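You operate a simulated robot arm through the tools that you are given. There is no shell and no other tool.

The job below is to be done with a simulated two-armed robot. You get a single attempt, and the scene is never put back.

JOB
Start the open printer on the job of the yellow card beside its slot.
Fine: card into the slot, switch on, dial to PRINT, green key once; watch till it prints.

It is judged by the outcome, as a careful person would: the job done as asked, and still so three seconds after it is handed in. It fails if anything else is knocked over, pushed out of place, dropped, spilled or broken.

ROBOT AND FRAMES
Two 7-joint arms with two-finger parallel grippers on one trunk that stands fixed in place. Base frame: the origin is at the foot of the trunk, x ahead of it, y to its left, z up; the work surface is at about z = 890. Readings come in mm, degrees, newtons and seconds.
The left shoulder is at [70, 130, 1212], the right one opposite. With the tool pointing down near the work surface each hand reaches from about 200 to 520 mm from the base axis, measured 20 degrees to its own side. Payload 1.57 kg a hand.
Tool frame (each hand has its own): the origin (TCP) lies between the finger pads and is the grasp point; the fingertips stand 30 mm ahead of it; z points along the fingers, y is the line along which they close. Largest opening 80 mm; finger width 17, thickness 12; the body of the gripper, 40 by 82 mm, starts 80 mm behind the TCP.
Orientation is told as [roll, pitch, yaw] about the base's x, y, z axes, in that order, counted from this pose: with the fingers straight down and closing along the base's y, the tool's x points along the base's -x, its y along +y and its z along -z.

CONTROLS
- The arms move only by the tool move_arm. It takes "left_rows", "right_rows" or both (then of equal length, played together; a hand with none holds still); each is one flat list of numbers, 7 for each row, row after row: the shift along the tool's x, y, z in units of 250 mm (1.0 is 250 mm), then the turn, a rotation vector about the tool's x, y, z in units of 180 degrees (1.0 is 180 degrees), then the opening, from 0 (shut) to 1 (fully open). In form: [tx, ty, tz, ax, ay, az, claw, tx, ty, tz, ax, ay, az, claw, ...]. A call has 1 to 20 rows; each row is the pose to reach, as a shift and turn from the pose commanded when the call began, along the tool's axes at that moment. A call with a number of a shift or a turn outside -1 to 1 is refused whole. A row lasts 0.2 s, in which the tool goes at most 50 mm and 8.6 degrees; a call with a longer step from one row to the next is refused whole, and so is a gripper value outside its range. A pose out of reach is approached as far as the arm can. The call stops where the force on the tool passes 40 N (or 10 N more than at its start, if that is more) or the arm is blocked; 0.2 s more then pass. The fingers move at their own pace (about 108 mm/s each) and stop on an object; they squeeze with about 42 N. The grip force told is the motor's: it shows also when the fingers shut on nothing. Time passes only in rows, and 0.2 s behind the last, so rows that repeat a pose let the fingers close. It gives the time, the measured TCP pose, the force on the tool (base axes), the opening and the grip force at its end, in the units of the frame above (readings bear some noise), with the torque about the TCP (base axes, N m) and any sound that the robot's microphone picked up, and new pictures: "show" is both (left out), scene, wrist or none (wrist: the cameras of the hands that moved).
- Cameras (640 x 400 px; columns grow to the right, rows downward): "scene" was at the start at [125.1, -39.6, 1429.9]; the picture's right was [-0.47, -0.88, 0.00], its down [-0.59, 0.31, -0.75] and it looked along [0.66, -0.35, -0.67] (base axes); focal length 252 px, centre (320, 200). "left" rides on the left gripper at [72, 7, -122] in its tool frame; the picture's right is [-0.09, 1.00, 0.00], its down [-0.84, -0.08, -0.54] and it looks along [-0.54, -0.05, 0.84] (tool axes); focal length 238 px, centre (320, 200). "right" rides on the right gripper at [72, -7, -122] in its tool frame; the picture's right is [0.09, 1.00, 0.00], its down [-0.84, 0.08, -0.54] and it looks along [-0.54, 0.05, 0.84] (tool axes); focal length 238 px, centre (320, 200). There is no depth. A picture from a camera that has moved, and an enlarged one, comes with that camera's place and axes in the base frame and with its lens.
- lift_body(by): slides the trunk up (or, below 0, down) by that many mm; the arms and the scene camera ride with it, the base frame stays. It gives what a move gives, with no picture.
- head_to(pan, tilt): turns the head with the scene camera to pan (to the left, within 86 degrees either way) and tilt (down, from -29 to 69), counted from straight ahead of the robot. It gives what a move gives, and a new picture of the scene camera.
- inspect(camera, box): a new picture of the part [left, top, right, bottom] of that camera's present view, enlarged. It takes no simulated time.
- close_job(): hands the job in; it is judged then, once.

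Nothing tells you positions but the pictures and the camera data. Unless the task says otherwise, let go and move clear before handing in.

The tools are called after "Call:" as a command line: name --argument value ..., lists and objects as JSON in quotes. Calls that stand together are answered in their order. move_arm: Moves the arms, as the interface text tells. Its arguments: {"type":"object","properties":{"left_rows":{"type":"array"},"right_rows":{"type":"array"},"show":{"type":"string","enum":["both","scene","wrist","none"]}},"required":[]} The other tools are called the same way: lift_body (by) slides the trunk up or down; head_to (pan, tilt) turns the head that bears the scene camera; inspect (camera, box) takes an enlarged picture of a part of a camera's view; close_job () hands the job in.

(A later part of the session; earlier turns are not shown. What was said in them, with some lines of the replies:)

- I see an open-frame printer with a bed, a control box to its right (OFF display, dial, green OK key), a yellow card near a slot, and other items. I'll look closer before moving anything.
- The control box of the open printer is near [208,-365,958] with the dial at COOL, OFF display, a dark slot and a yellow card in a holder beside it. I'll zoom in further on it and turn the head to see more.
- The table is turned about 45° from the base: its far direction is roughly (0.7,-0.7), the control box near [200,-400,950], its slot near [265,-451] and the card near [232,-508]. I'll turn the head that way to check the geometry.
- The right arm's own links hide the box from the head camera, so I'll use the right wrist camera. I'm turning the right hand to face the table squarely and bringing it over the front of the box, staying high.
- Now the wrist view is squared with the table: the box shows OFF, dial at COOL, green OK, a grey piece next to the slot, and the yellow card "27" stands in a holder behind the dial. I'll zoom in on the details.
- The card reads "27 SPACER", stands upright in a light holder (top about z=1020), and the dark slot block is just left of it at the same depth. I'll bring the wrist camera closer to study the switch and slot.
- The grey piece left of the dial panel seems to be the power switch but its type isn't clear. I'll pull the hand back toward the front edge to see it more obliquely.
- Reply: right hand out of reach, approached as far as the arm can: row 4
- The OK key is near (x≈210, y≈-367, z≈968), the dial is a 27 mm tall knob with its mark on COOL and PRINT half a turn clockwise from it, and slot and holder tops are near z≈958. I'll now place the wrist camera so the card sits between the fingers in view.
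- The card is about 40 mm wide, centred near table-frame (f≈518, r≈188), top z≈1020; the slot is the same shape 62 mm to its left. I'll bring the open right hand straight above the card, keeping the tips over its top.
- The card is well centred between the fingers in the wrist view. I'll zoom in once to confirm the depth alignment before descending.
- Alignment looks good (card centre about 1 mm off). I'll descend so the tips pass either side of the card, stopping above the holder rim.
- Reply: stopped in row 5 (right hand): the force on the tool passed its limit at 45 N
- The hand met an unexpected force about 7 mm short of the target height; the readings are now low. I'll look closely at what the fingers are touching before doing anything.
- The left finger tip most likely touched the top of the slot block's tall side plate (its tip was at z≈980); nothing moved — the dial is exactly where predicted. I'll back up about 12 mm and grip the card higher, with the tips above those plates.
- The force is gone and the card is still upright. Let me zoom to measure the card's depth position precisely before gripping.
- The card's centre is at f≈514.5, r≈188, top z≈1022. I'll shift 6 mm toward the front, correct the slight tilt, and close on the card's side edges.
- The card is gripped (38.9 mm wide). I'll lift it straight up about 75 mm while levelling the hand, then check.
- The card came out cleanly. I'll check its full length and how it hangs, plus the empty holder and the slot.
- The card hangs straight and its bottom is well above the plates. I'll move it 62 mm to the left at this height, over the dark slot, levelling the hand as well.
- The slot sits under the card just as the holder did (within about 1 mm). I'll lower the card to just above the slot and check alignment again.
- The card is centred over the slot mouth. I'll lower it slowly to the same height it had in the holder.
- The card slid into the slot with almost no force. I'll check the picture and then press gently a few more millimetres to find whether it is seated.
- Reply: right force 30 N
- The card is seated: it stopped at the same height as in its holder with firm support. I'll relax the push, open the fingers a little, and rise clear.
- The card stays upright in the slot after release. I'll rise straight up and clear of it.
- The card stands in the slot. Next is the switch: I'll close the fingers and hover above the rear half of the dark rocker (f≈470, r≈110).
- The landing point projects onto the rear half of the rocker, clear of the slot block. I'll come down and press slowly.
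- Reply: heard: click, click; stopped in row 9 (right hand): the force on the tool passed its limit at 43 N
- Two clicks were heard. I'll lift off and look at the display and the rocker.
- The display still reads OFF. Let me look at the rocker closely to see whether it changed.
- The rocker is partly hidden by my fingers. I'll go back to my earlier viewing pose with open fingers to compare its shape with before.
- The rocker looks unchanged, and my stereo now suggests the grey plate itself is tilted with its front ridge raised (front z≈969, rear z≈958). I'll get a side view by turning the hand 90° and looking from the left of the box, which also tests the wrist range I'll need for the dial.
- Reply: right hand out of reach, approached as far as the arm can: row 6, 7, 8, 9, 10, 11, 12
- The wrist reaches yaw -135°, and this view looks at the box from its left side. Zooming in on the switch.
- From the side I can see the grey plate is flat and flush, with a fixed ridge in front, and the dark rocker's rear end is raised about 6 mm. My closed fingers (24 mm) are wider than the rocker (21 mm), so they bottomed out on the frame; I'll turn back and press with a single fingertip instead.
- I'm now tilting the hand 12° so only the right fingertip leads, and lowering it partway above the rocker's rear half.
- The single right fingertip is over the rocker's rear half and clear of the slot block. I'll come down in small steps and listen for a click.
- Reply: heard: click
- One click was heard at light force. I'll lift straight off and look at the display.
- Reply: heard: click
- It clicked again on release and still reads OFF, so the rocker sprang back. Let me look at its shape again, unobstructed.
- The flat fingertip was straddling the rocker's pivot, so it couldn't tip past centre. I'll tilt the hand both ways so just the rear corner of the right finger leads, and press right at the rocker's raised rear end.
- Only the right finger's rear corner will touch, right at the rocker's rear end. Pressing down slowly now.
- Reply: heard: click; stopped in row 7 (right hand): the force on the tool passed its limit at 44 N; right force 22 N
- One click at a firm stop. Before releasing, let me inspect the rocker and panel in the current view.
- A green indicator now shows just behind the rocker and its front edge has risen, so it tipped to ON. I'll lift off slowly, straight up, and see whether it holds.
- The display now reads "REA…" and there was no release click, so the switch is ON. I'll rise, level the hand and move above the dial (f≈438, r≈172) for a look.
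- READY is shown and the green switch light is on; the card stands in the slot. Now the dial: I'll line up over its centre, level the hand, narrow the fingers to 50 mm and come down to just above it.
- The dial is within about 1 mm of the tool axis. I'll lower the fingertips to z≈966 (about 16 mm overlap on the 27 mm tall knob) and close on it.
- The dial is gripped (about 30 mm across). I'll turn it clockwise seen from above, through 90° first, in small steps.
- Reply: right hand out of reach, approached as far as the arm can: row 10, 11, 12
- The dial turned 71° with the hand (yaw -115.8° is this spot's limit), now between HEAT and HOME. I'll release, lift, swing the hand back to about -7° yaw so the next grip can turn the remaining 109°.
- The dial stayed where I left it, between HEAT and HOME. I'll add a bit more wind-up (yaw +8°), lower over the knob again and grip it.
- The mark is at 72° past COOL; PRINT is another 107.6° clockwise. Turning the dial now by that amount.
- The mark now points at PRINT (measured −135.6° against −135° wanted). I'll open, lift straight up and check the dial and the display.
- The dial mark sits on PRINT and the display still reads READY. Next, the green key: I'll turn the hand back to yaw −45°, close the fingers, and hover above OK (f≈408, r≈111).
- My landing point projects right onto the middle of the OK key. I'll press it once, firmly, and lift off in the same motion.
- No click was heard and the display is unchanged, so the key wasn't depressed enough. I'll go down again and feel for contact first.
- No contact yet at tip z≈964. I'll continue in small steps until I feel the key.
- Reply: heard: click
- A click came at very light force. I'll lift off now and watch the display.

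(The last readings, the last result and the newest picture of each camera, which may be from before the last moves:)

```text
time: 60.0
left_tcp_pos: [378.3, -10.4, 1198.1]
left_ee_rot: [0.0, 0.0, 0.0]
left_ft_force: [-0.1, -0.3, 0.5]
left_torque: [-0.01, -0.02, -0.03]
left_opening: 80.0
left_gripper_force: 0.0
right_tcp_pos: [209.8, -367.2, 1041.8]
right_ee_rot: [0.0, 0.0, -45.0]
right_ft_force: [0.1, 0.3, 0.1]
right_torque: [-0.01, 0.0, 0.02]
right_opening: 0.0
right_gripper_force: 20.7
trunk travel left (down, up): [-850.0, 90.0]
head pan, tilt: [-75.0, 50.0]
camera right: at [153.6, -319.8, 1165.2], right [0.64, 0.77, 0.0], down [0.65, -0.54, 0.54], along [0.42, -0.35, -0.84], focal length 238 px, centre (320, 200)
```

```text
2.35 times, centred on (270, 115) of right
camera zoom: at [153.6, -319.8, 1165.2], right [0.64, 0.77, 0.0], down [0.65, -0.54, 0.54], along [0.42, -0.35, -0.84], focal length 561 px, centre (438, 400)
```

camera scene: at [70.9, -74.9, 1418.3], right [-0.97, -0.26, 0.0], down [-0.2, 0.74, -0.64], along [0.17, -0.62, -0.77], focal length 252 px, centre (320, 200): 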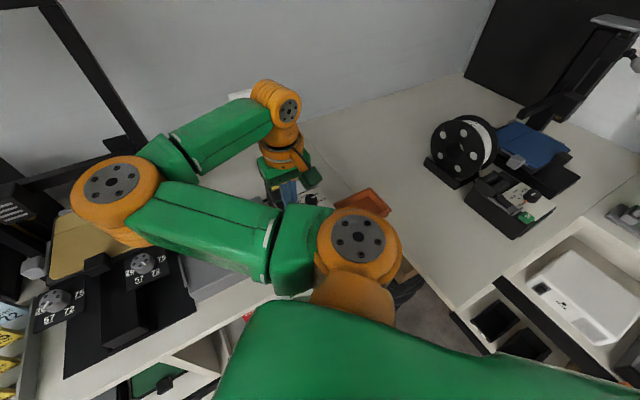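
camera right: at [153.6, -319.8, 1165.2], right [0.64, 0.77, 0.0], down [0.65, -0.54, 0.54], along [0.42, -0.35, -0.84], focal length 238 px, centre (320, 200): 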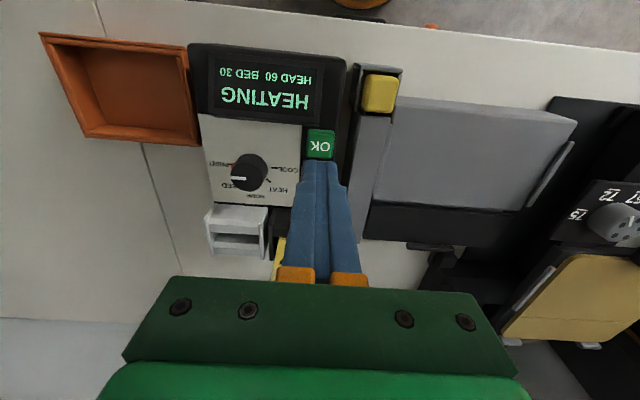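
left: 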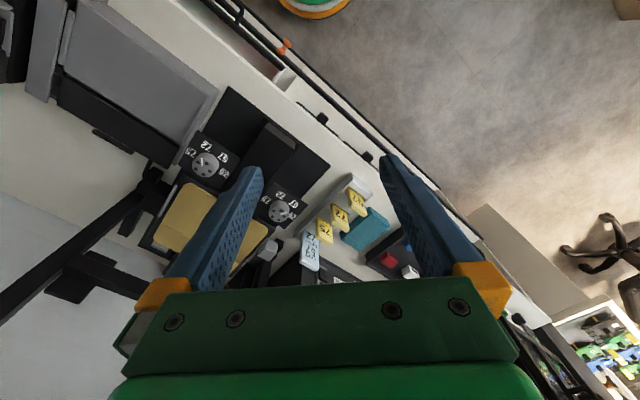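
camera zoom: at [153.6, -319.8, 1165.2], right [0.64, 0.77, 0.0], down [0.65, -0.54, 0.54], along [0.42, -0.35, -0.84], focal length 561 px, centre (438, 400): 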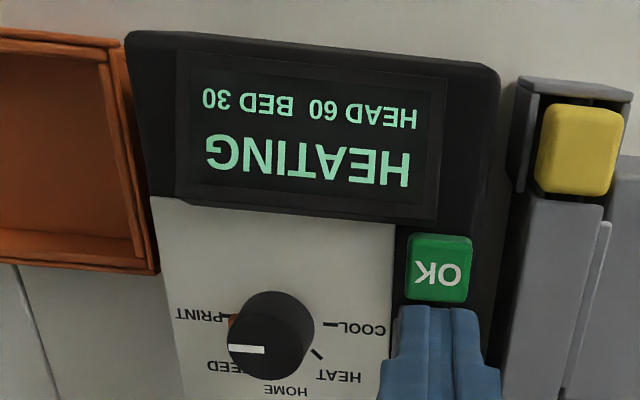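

The printer responded: HEATING, HEAD 60 / BED 30. I'll raise the hand clear and watch the display as it heats.

Call:
move_arm --right_rows '[0, 0, -0.15, 0, 0, 0, 0, 0, 0, -0.3, 0, 0, 0, 0, 0, 0, -0.3, 0, 0, 0, 0, 0, 0, -0.3, 0, 0, 0, 0, 0, 0, -0.3, 0, 0, 0, 0, 0, 0, -0.3, 0, 0, 0, 0, 0, 0, -0.3, 0, 0, 0, 0, 0, 0, -0.3, 0, 0, 0, 0, 0, 0, -0.3, 0, 0, 0, 0, 0, 0, -0.3, 0, 0, 0, 0]' --show "both"

Call:
inspect --camera "right" --box '[190, 50, 390, 220]'

```text
time: 62.2
left_tcp_pos: [377.9, -11.2, 1197.8]
left_ee_rot: [0.0, 0.0, 0.0]
left_ft_force: [0.4, 0.4, -0.1]
left_torque: [-0.02, 0.01, 0.03]
left_opening: 80.0
left_gripper_force: 0.1
right_tcp_pos: [210.2, -366.8, 1114.7]
right_ee_rot: [0.0, 0.0, -45.0]
right_ft_force: [0.0, 0.2, -0.3]
right_torque: [-0.08, -0.02, -0.01]
right_opening: 0.0
right_gripper_force: 20.9
trunk travel left (down, up): [-850.0, 90.0]
head pan, tilt: [-75.0, 50.0]
camera scene: at [71.0, -74.8, 1418.3], right [-0.97, -0.26, 0.0], down [-0.2, 0.74, -0.64], along [0.17, -0.62, -0.77], focal length 252 px, centre (320, 200)
camera right: at [154.1, -319.9, 1239.3], right [0.64, 0.77, 0.0], down [0.65, -0.54, 0.54], along [0.42, -0.35, -0.84], focal length 238 px, centre (320, 200)
```

scene: 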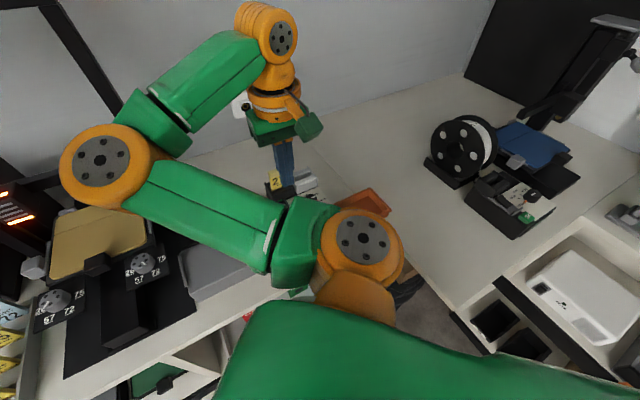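
right: 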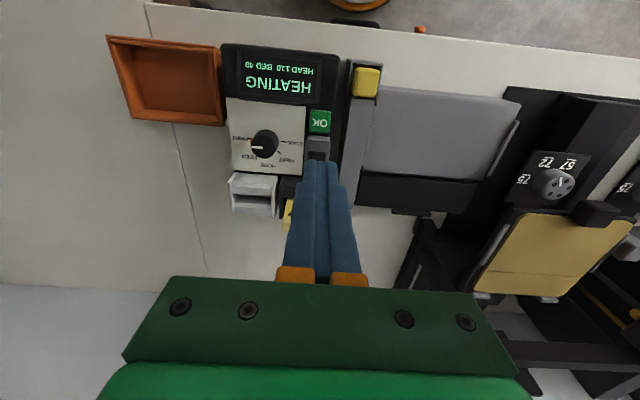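

```text
2.35 times, centred on (290, 135) of right
camera zoom: at [154.1, -319.9, 1239.3], right [0.64, 0.77, 0.0], down [0.65, -0.54, 0.54], along [0.42, -0.35, -0.84], focal length 561 px, centre (391, 353)
```

zoom: 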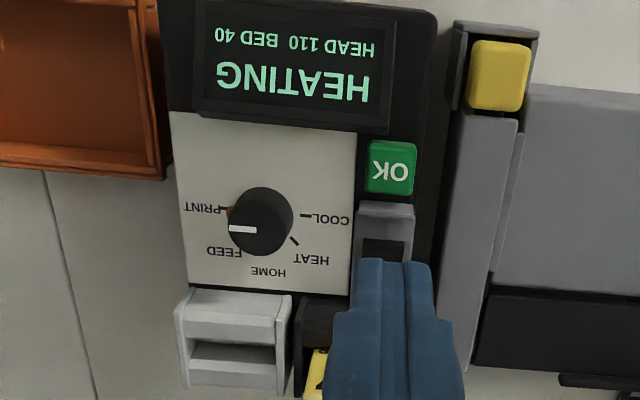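

Heating proceeds (HEAD 110, BED 40) and the print head's heater glows. I'll turn the head to the printer and keep waiting.

Call:
head_to --pan -32 --tilt 38

Call:
move_arm --right_rows '[0, 0, 0, 0, 0, 0, 0, 0, 0, 0, 0, 0, 0, 0, 0, 0, 0, 0, 0, 0, 0, 0, 0, 0, 0, 0, 0, 0, 0, 0, 0, 0, 0, 0, 0, 0, 0, 0, 0, 0, 0, 0, 0, 0, 0, 0, 0, 0, 0, 0, 0, 0, 0, 0, 0, 0, 0, 0, 0, 0, 0, 0, 0, 0, 0, 0, 0, 0, 0, 0, 0, 0, 0, 0, 0, 0, 0, 0, 0, 0, 0, 0, 0, 0, 0, 0, 0, 0, 0, 0, 0, 0, 0, 0, 0, 0, 0, 0, 0, 0, 0, 0, 0, 0, 0]' --show "both"

Call:
inspect --camera "right" --box '[190, 30, 350, 150]'

```text
time: 63.3
left_tcp_pos: [378.8, -11.0, 1197.4]
left_ee_rot: [-0.1, 0.0, 0.0]
left_ft_force: [-0.3, 0.3, -1.0]
left_torque: [0.01, -0.03, -0.02]
left_opening: 80.2
left_gripper_force: 0.0
right_tcp_pos: [209.3, -366.3, 1114.2]
right_ee_rot: [0.0, -0.1, -45.0]
right_ft_force: [-0.1, 0.0, 0.5]
right_torque: [0.02, -0.04, 0.02]
right_opening: 0.0
right_gripper_force: 21.2
trunk travel left (down, up): [-850.0, 90.0]
head pan, tilt: [-32.0, 38.0]
camera scene: at [124.1, -46.2, 1435.4], right [-0.53, -0.85, 0.0], down [-0.52, 0.33, -0.79], along [0.67, -0.42, -0.62], focal length 252 px, centre (320, 200)
```

scene: 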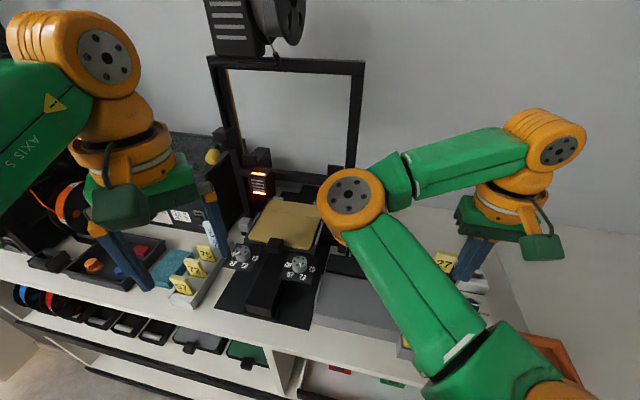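

```text
time: 66.5
left_tcp_pos: [379.3, -10.4, 1197.4]
left_ee_rot: [0.0, -0.1, 0.0]
left_ft_force: [0.6, -0.5, -0.3]
left_torque: [0.0, -0.01, 0.0]
left_opening: 79.9
left_gripper_force: 0.0
right_tcp_pos: [210.1, -366.1, 1114.7]
right_ee_rot: [0.0, 0.0, -45.1]
right_ft_force: [-0.4, -0.1, 0.2]
right_torque: [0.0, -0.02, -0.01]
right_opening: 0.0
right_gripper_force: 21.7
trunk travel left (down, up): [-850.0, 90.0]
head pan, tilt: [-32.0, 38.0]
camera scene: at [124.2, -46.1, 1435.4], right [-0.53, -0.85, 0.0], down [-0.52, 0.33, -0.79], along [0.67, -0.42, -0.62], focal length 252 px, centre (320, 200)
camera right: at [154.0, -319.9, 1239.3], right [0.64, 0.77, 0.0], down [0.65, -0.54, 0.54], along [0.42, -0.35, -0.84], focal length 238 px, centre (320, 200)
```

scene: 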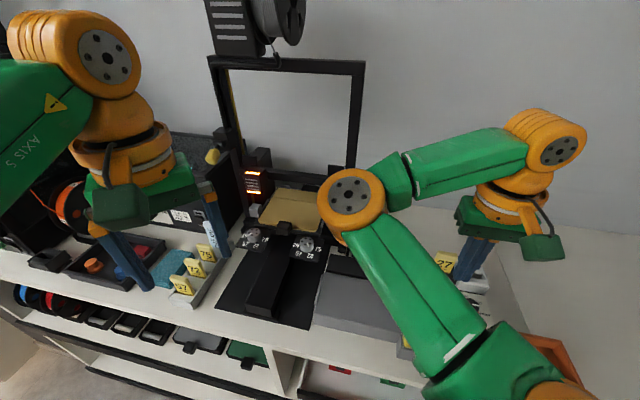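
right: 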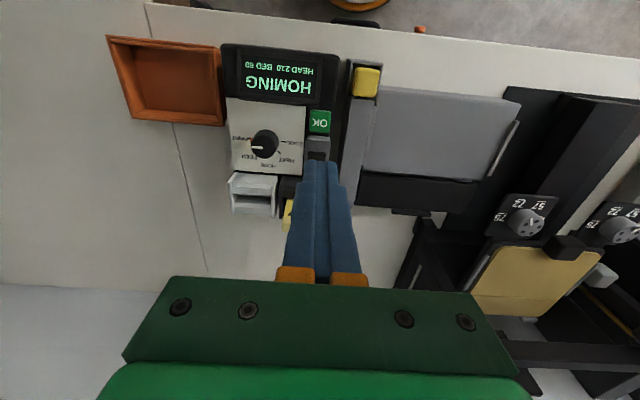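

```text
3.33 times, centred on (270, 90) of right
camera zoom: at [154.0, -319.9, 1239.3], right [0.64, 0.77, 0.0], down [0.65, -0.54, 0.54], along [0.42, -0.35, -0.84], focal length 794 px, centre (487, 567)
```

zoom: 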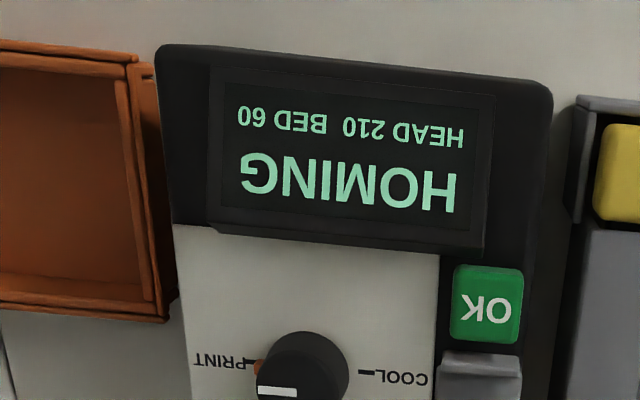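

HOMING at HEAD 210 / BED 60 — the bed has moved and nothing of the robot is in its way. I keep watching.

Call:
move_arm --right_rows '[0, 0, 0, 0, 0, 0, 0, 0, 0, 0, 0, 0, 0, 0, 0, 0, 0, 0, 0, 0, 0, 0, 0, 0, 0, 0, 0, 0, 0, 0, 0, 0, 0, 0, 0, 0, 0, 0, 0, 0, 0, 0, 0, 0, 0, 0, 0, 0, 0, 0, 0, 0, 0, 0, 0, 0, 0, 0, 0, 0, 0, 0, 0, 0, 0, 0, 0, 0, 0, 0, 0, 0, 0, 0, 0, 0, 0, 0, 0, 0, 0, 0, 0, 0, 0, 0, 0, 0, 0, 0, 0, 0, 0, 0, 0, 0, 0, 0, 0, 0, 0, 0, 0, 0, 0]' --show "both"

Call:
inspect --camera "right" --box '[190, 30, 350, 150]'

Call:
inspect --camera "scene" --box '[200, 60, 380, 320]'

```text
time: 69.7
left_tcp_pos: [378.7, -11.5, 1197.8]
left_ee_rot: [0.0, 0.1, 0.0]
left_ft_force: [-0.4, 0.2, 0.1]
left_torque: [-0.02, 0.0, -0.01]
left_opening: 80.2
left_gripper_force: 0.1
right_tcp_pos: [210.4, -366.0, 1115.3]
right_ee_rot: [0.1, 0.0, -45.0]
right_ft_force: [0.0, -0.9, 0.9]
right_torque: [0.01, 0.01, 0.01]
right_opening: 0.0
right_gripper_force: 21.4
trunk travel left (down, up): [-850.0, 90.0]
head pan, tilt: [-32.0, 38.0]
camera scene: at [124.2, -46.2, 1435.4], right [-0.53, -0.85, 0.0], down [-0.52, 0.33, -0.79], along [0.67, -0.42, -0.62], focal length 252 px, centre (320, 200)
camera right: at [154.0, -319.9, 1239.3], right [0.64, 0.77, 0.0], down [0.65, -0.54, 0.54], along [0.42, -0.35, -0.84], focal length 238 px, centre (320, 200)
```

scene: 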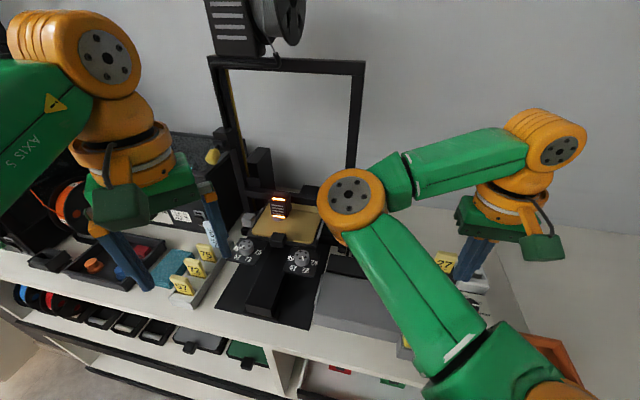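
right: 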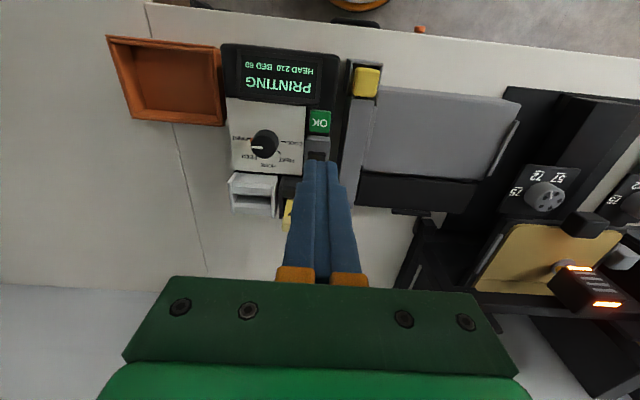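

```text
3.33 times, centred on (270, 90) of right
camera zoom: at [154.0, -319.9, 1239.3], right [0.64, 0.77, 0.0], down [0.65, -0.54, 0.54], along [0.42, -0.35, -0.84], focal length 794 px, centre (487, 567)
```

zoom: 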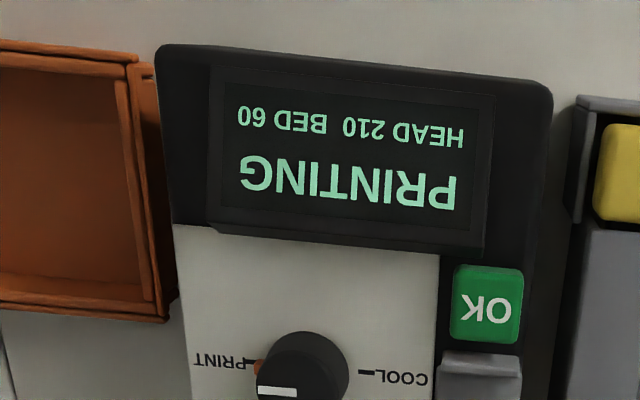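

```text
1.54 times, centred on (290, 190) of scene
camera zoom: at [124.2, -46.2, 1435.4], right [-0.53, -0.85, 0.0], down [-0.52, 0.33, -0.79], along [0.67, -0.42, -0.62], focal length 387 px, centre (366, 215)
```

zoom: 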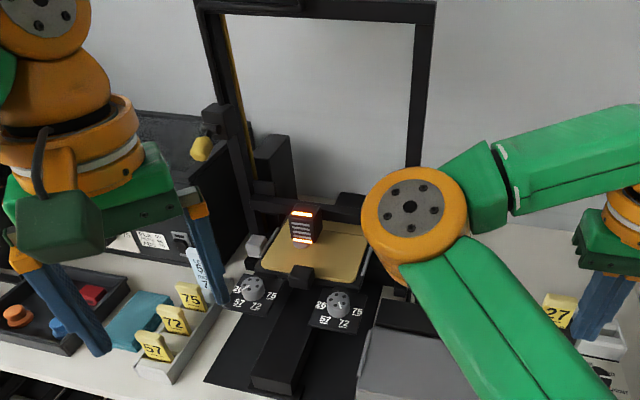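

The display now says PRINTING and the head is moving over the bed. I'll watch a few seconds more to see that it really lays material before handing in.

Call:
move_arm --right_rows '[0, 0, 0, 0, 0, 0, 0, 0, 0, 0, 0, 0, 0, 0, 0, 0, 0, 0, 0, 0, 0, 0, 0, 0, 0, 0, 0, 0, 0, 0, 0, 0, 0, 0, 0, 0, 0, 0, 0, 0, 0, 0, 0, 0, 0, 0, 0, 0, 0, 0, 0, 0, 0, 0, 0, 0, 0, 0, 0, 0, 0, 0, 0, 0, 0, 0, 0, 0, 0, 0, 0, 0, 0, 0, 0, 0, 0, 0, 0, 0, 0, 0, 0, 0, 0, 0, 0, 0, 0, 0, 0, 0, 0, 0, 0, 0, 0, 0, 0, 0, 0, 0, 0, 0, 0]' --show "both"

Call:
inspect --camera "right" --box '[190, 30, 350, 150]'

Call:
inspect --camera "scene" --box '[220, 160, 340, 260]'

Call:
inspect --camera "right" --box '[460, 180, 640, 320]'

```text
time: 72.9
left_tcp_pos: [378.4, -10.6, 1197.4]
left_ee_rot: [0.0, -0.1, 0.0]
left_ft_force: [0.4, -0.5, 0.6]
left_torque: [0.0, 0.0, -0.02]
left_opening: 80.0
left_gripper_force: 0.0
right_tcp_pos: [209.9, -367.1, 1115.9]
right_ee_rot: [0.0, -0.1, -45.0]
right_ft_force: [-0.2, 0.0, 0.6]
right_torque: [-0.02, 0.04, -0.01]
right_opening: 0.0
right_gripper_force: 21.1
trunk travel left (down, up): [-850.0, 90.0]
head pan, tilt: [-32.0, 38.0]
camera scene: at [124.2, -46.1, 1435.4], right [-0.53, -0.85, 0.0], down [-0.52, 0.33, -0.79], along [0.67, -0.42, -0.62], focal length 252 px, centre (320, 200)
camera right: at [154.0, -319.9, 1239.3], right [0.64, 0.77, 0.0], down [0.65, -0.54, 0.54], along [0.42, -0.35, -0.84], focal length 238 px, centre (320, 200)
```

scene: 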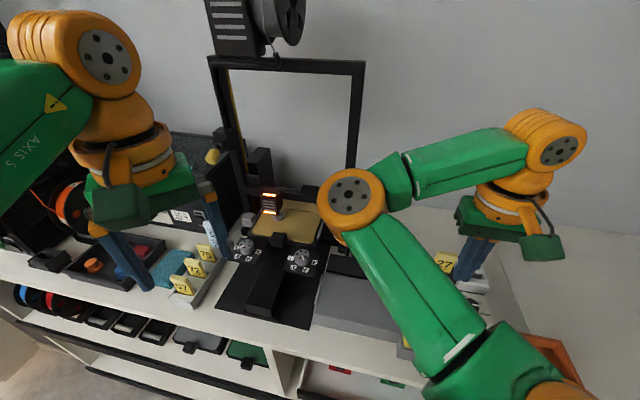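
right: 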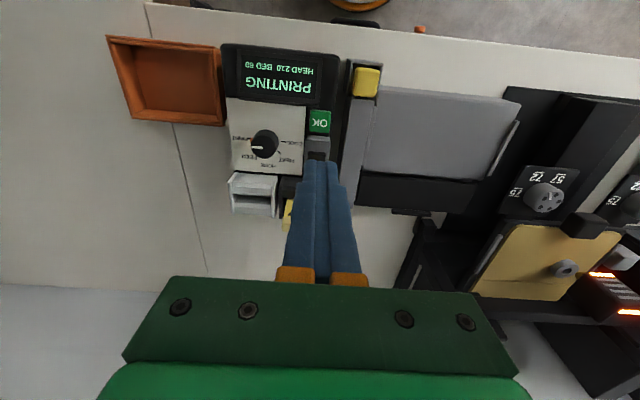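

```text
3.33 times, centred on (270, 90) of right
camera zoom: at [154.0, -319.9, 1239.3], right [0.64, 0.77, 0.0], down [0.65, -0.54, 0.54], along [0.42, -0.35, -0.84], focal length 794 px, centre (487, 567)
```

zoom: 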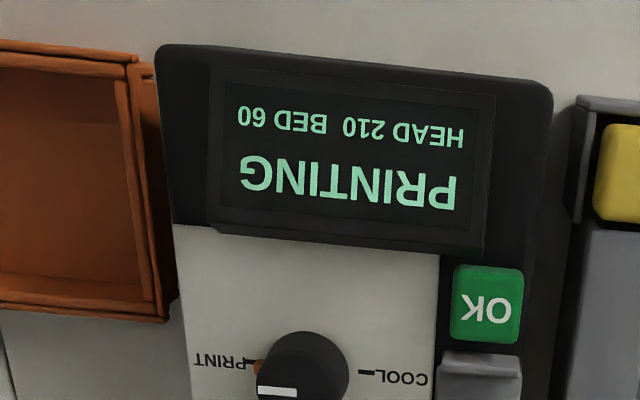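

```text
4.00 times, centred on (280, 210) of scene
camera zoom: at [124.2, -46.1, 1435.4], right [-0.53, -0.85, 0.0], down [-0.52, 0.33, -0.79], along [0.67, -0.42, -0.62], focal length 1006 px, centre (480, 160)
```

zoom: 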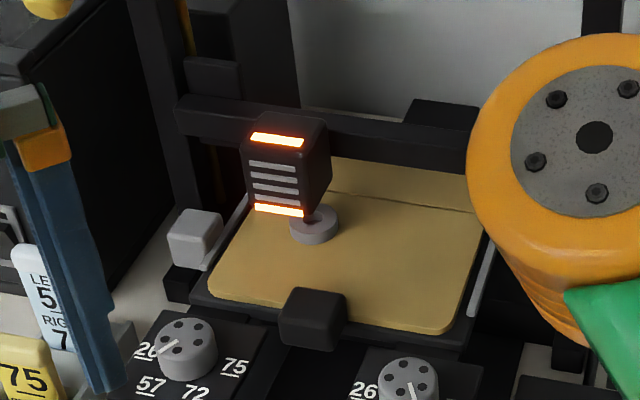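

```text
2.86 times, centred on (550, 250) of right
camera zoom: at [154.0, -319.9, 1239.3], right [0.64, 0.77, 0.0], down [0.65, -0.54, 0.54], along [0.42, -0.35, -0.84], focal length 681 px, centre (-337, 57)
```

zoom: 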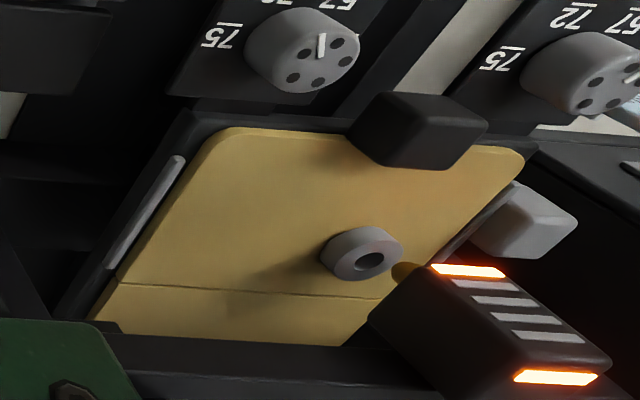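

The display reads PRINTING at HEAD 210 / BED 60, and a grey ring-shaped spacer is growing on the bed. Card 27 is in the slot, the switch is on, the dial is at PRINT, and both hands are clear, so I'm handing the job in.

Call:
close_job

```text
The job is handed in.
```

The open printer is running the job on yellow card 27 (SPACER). Its display reads PRINTING at HEAD 210 / BED 60, and I could see the ring forming on the bed before I handed in.

- **Card:** it is seated in the printer's slot; the holder beside it is now empty.
- **Switch:** it took three presses. On the first two the rocker clicked and sprang back, and the display stayed on OFF. Pressed at its rear end, it stayed on.
- **Dial:** turned from COOL to PRINT in two grips.
- **Green key:** my first try drew no click and no response. The second clicked once and the printer began heating.

While reaching for the card, one fingertip pressed on something with about 45 N, most likely the slot block's side plate. I saw nothing shifted or damaged. Nothing else was moved or knocked over in any view I had, and both hands are clear of the printer.
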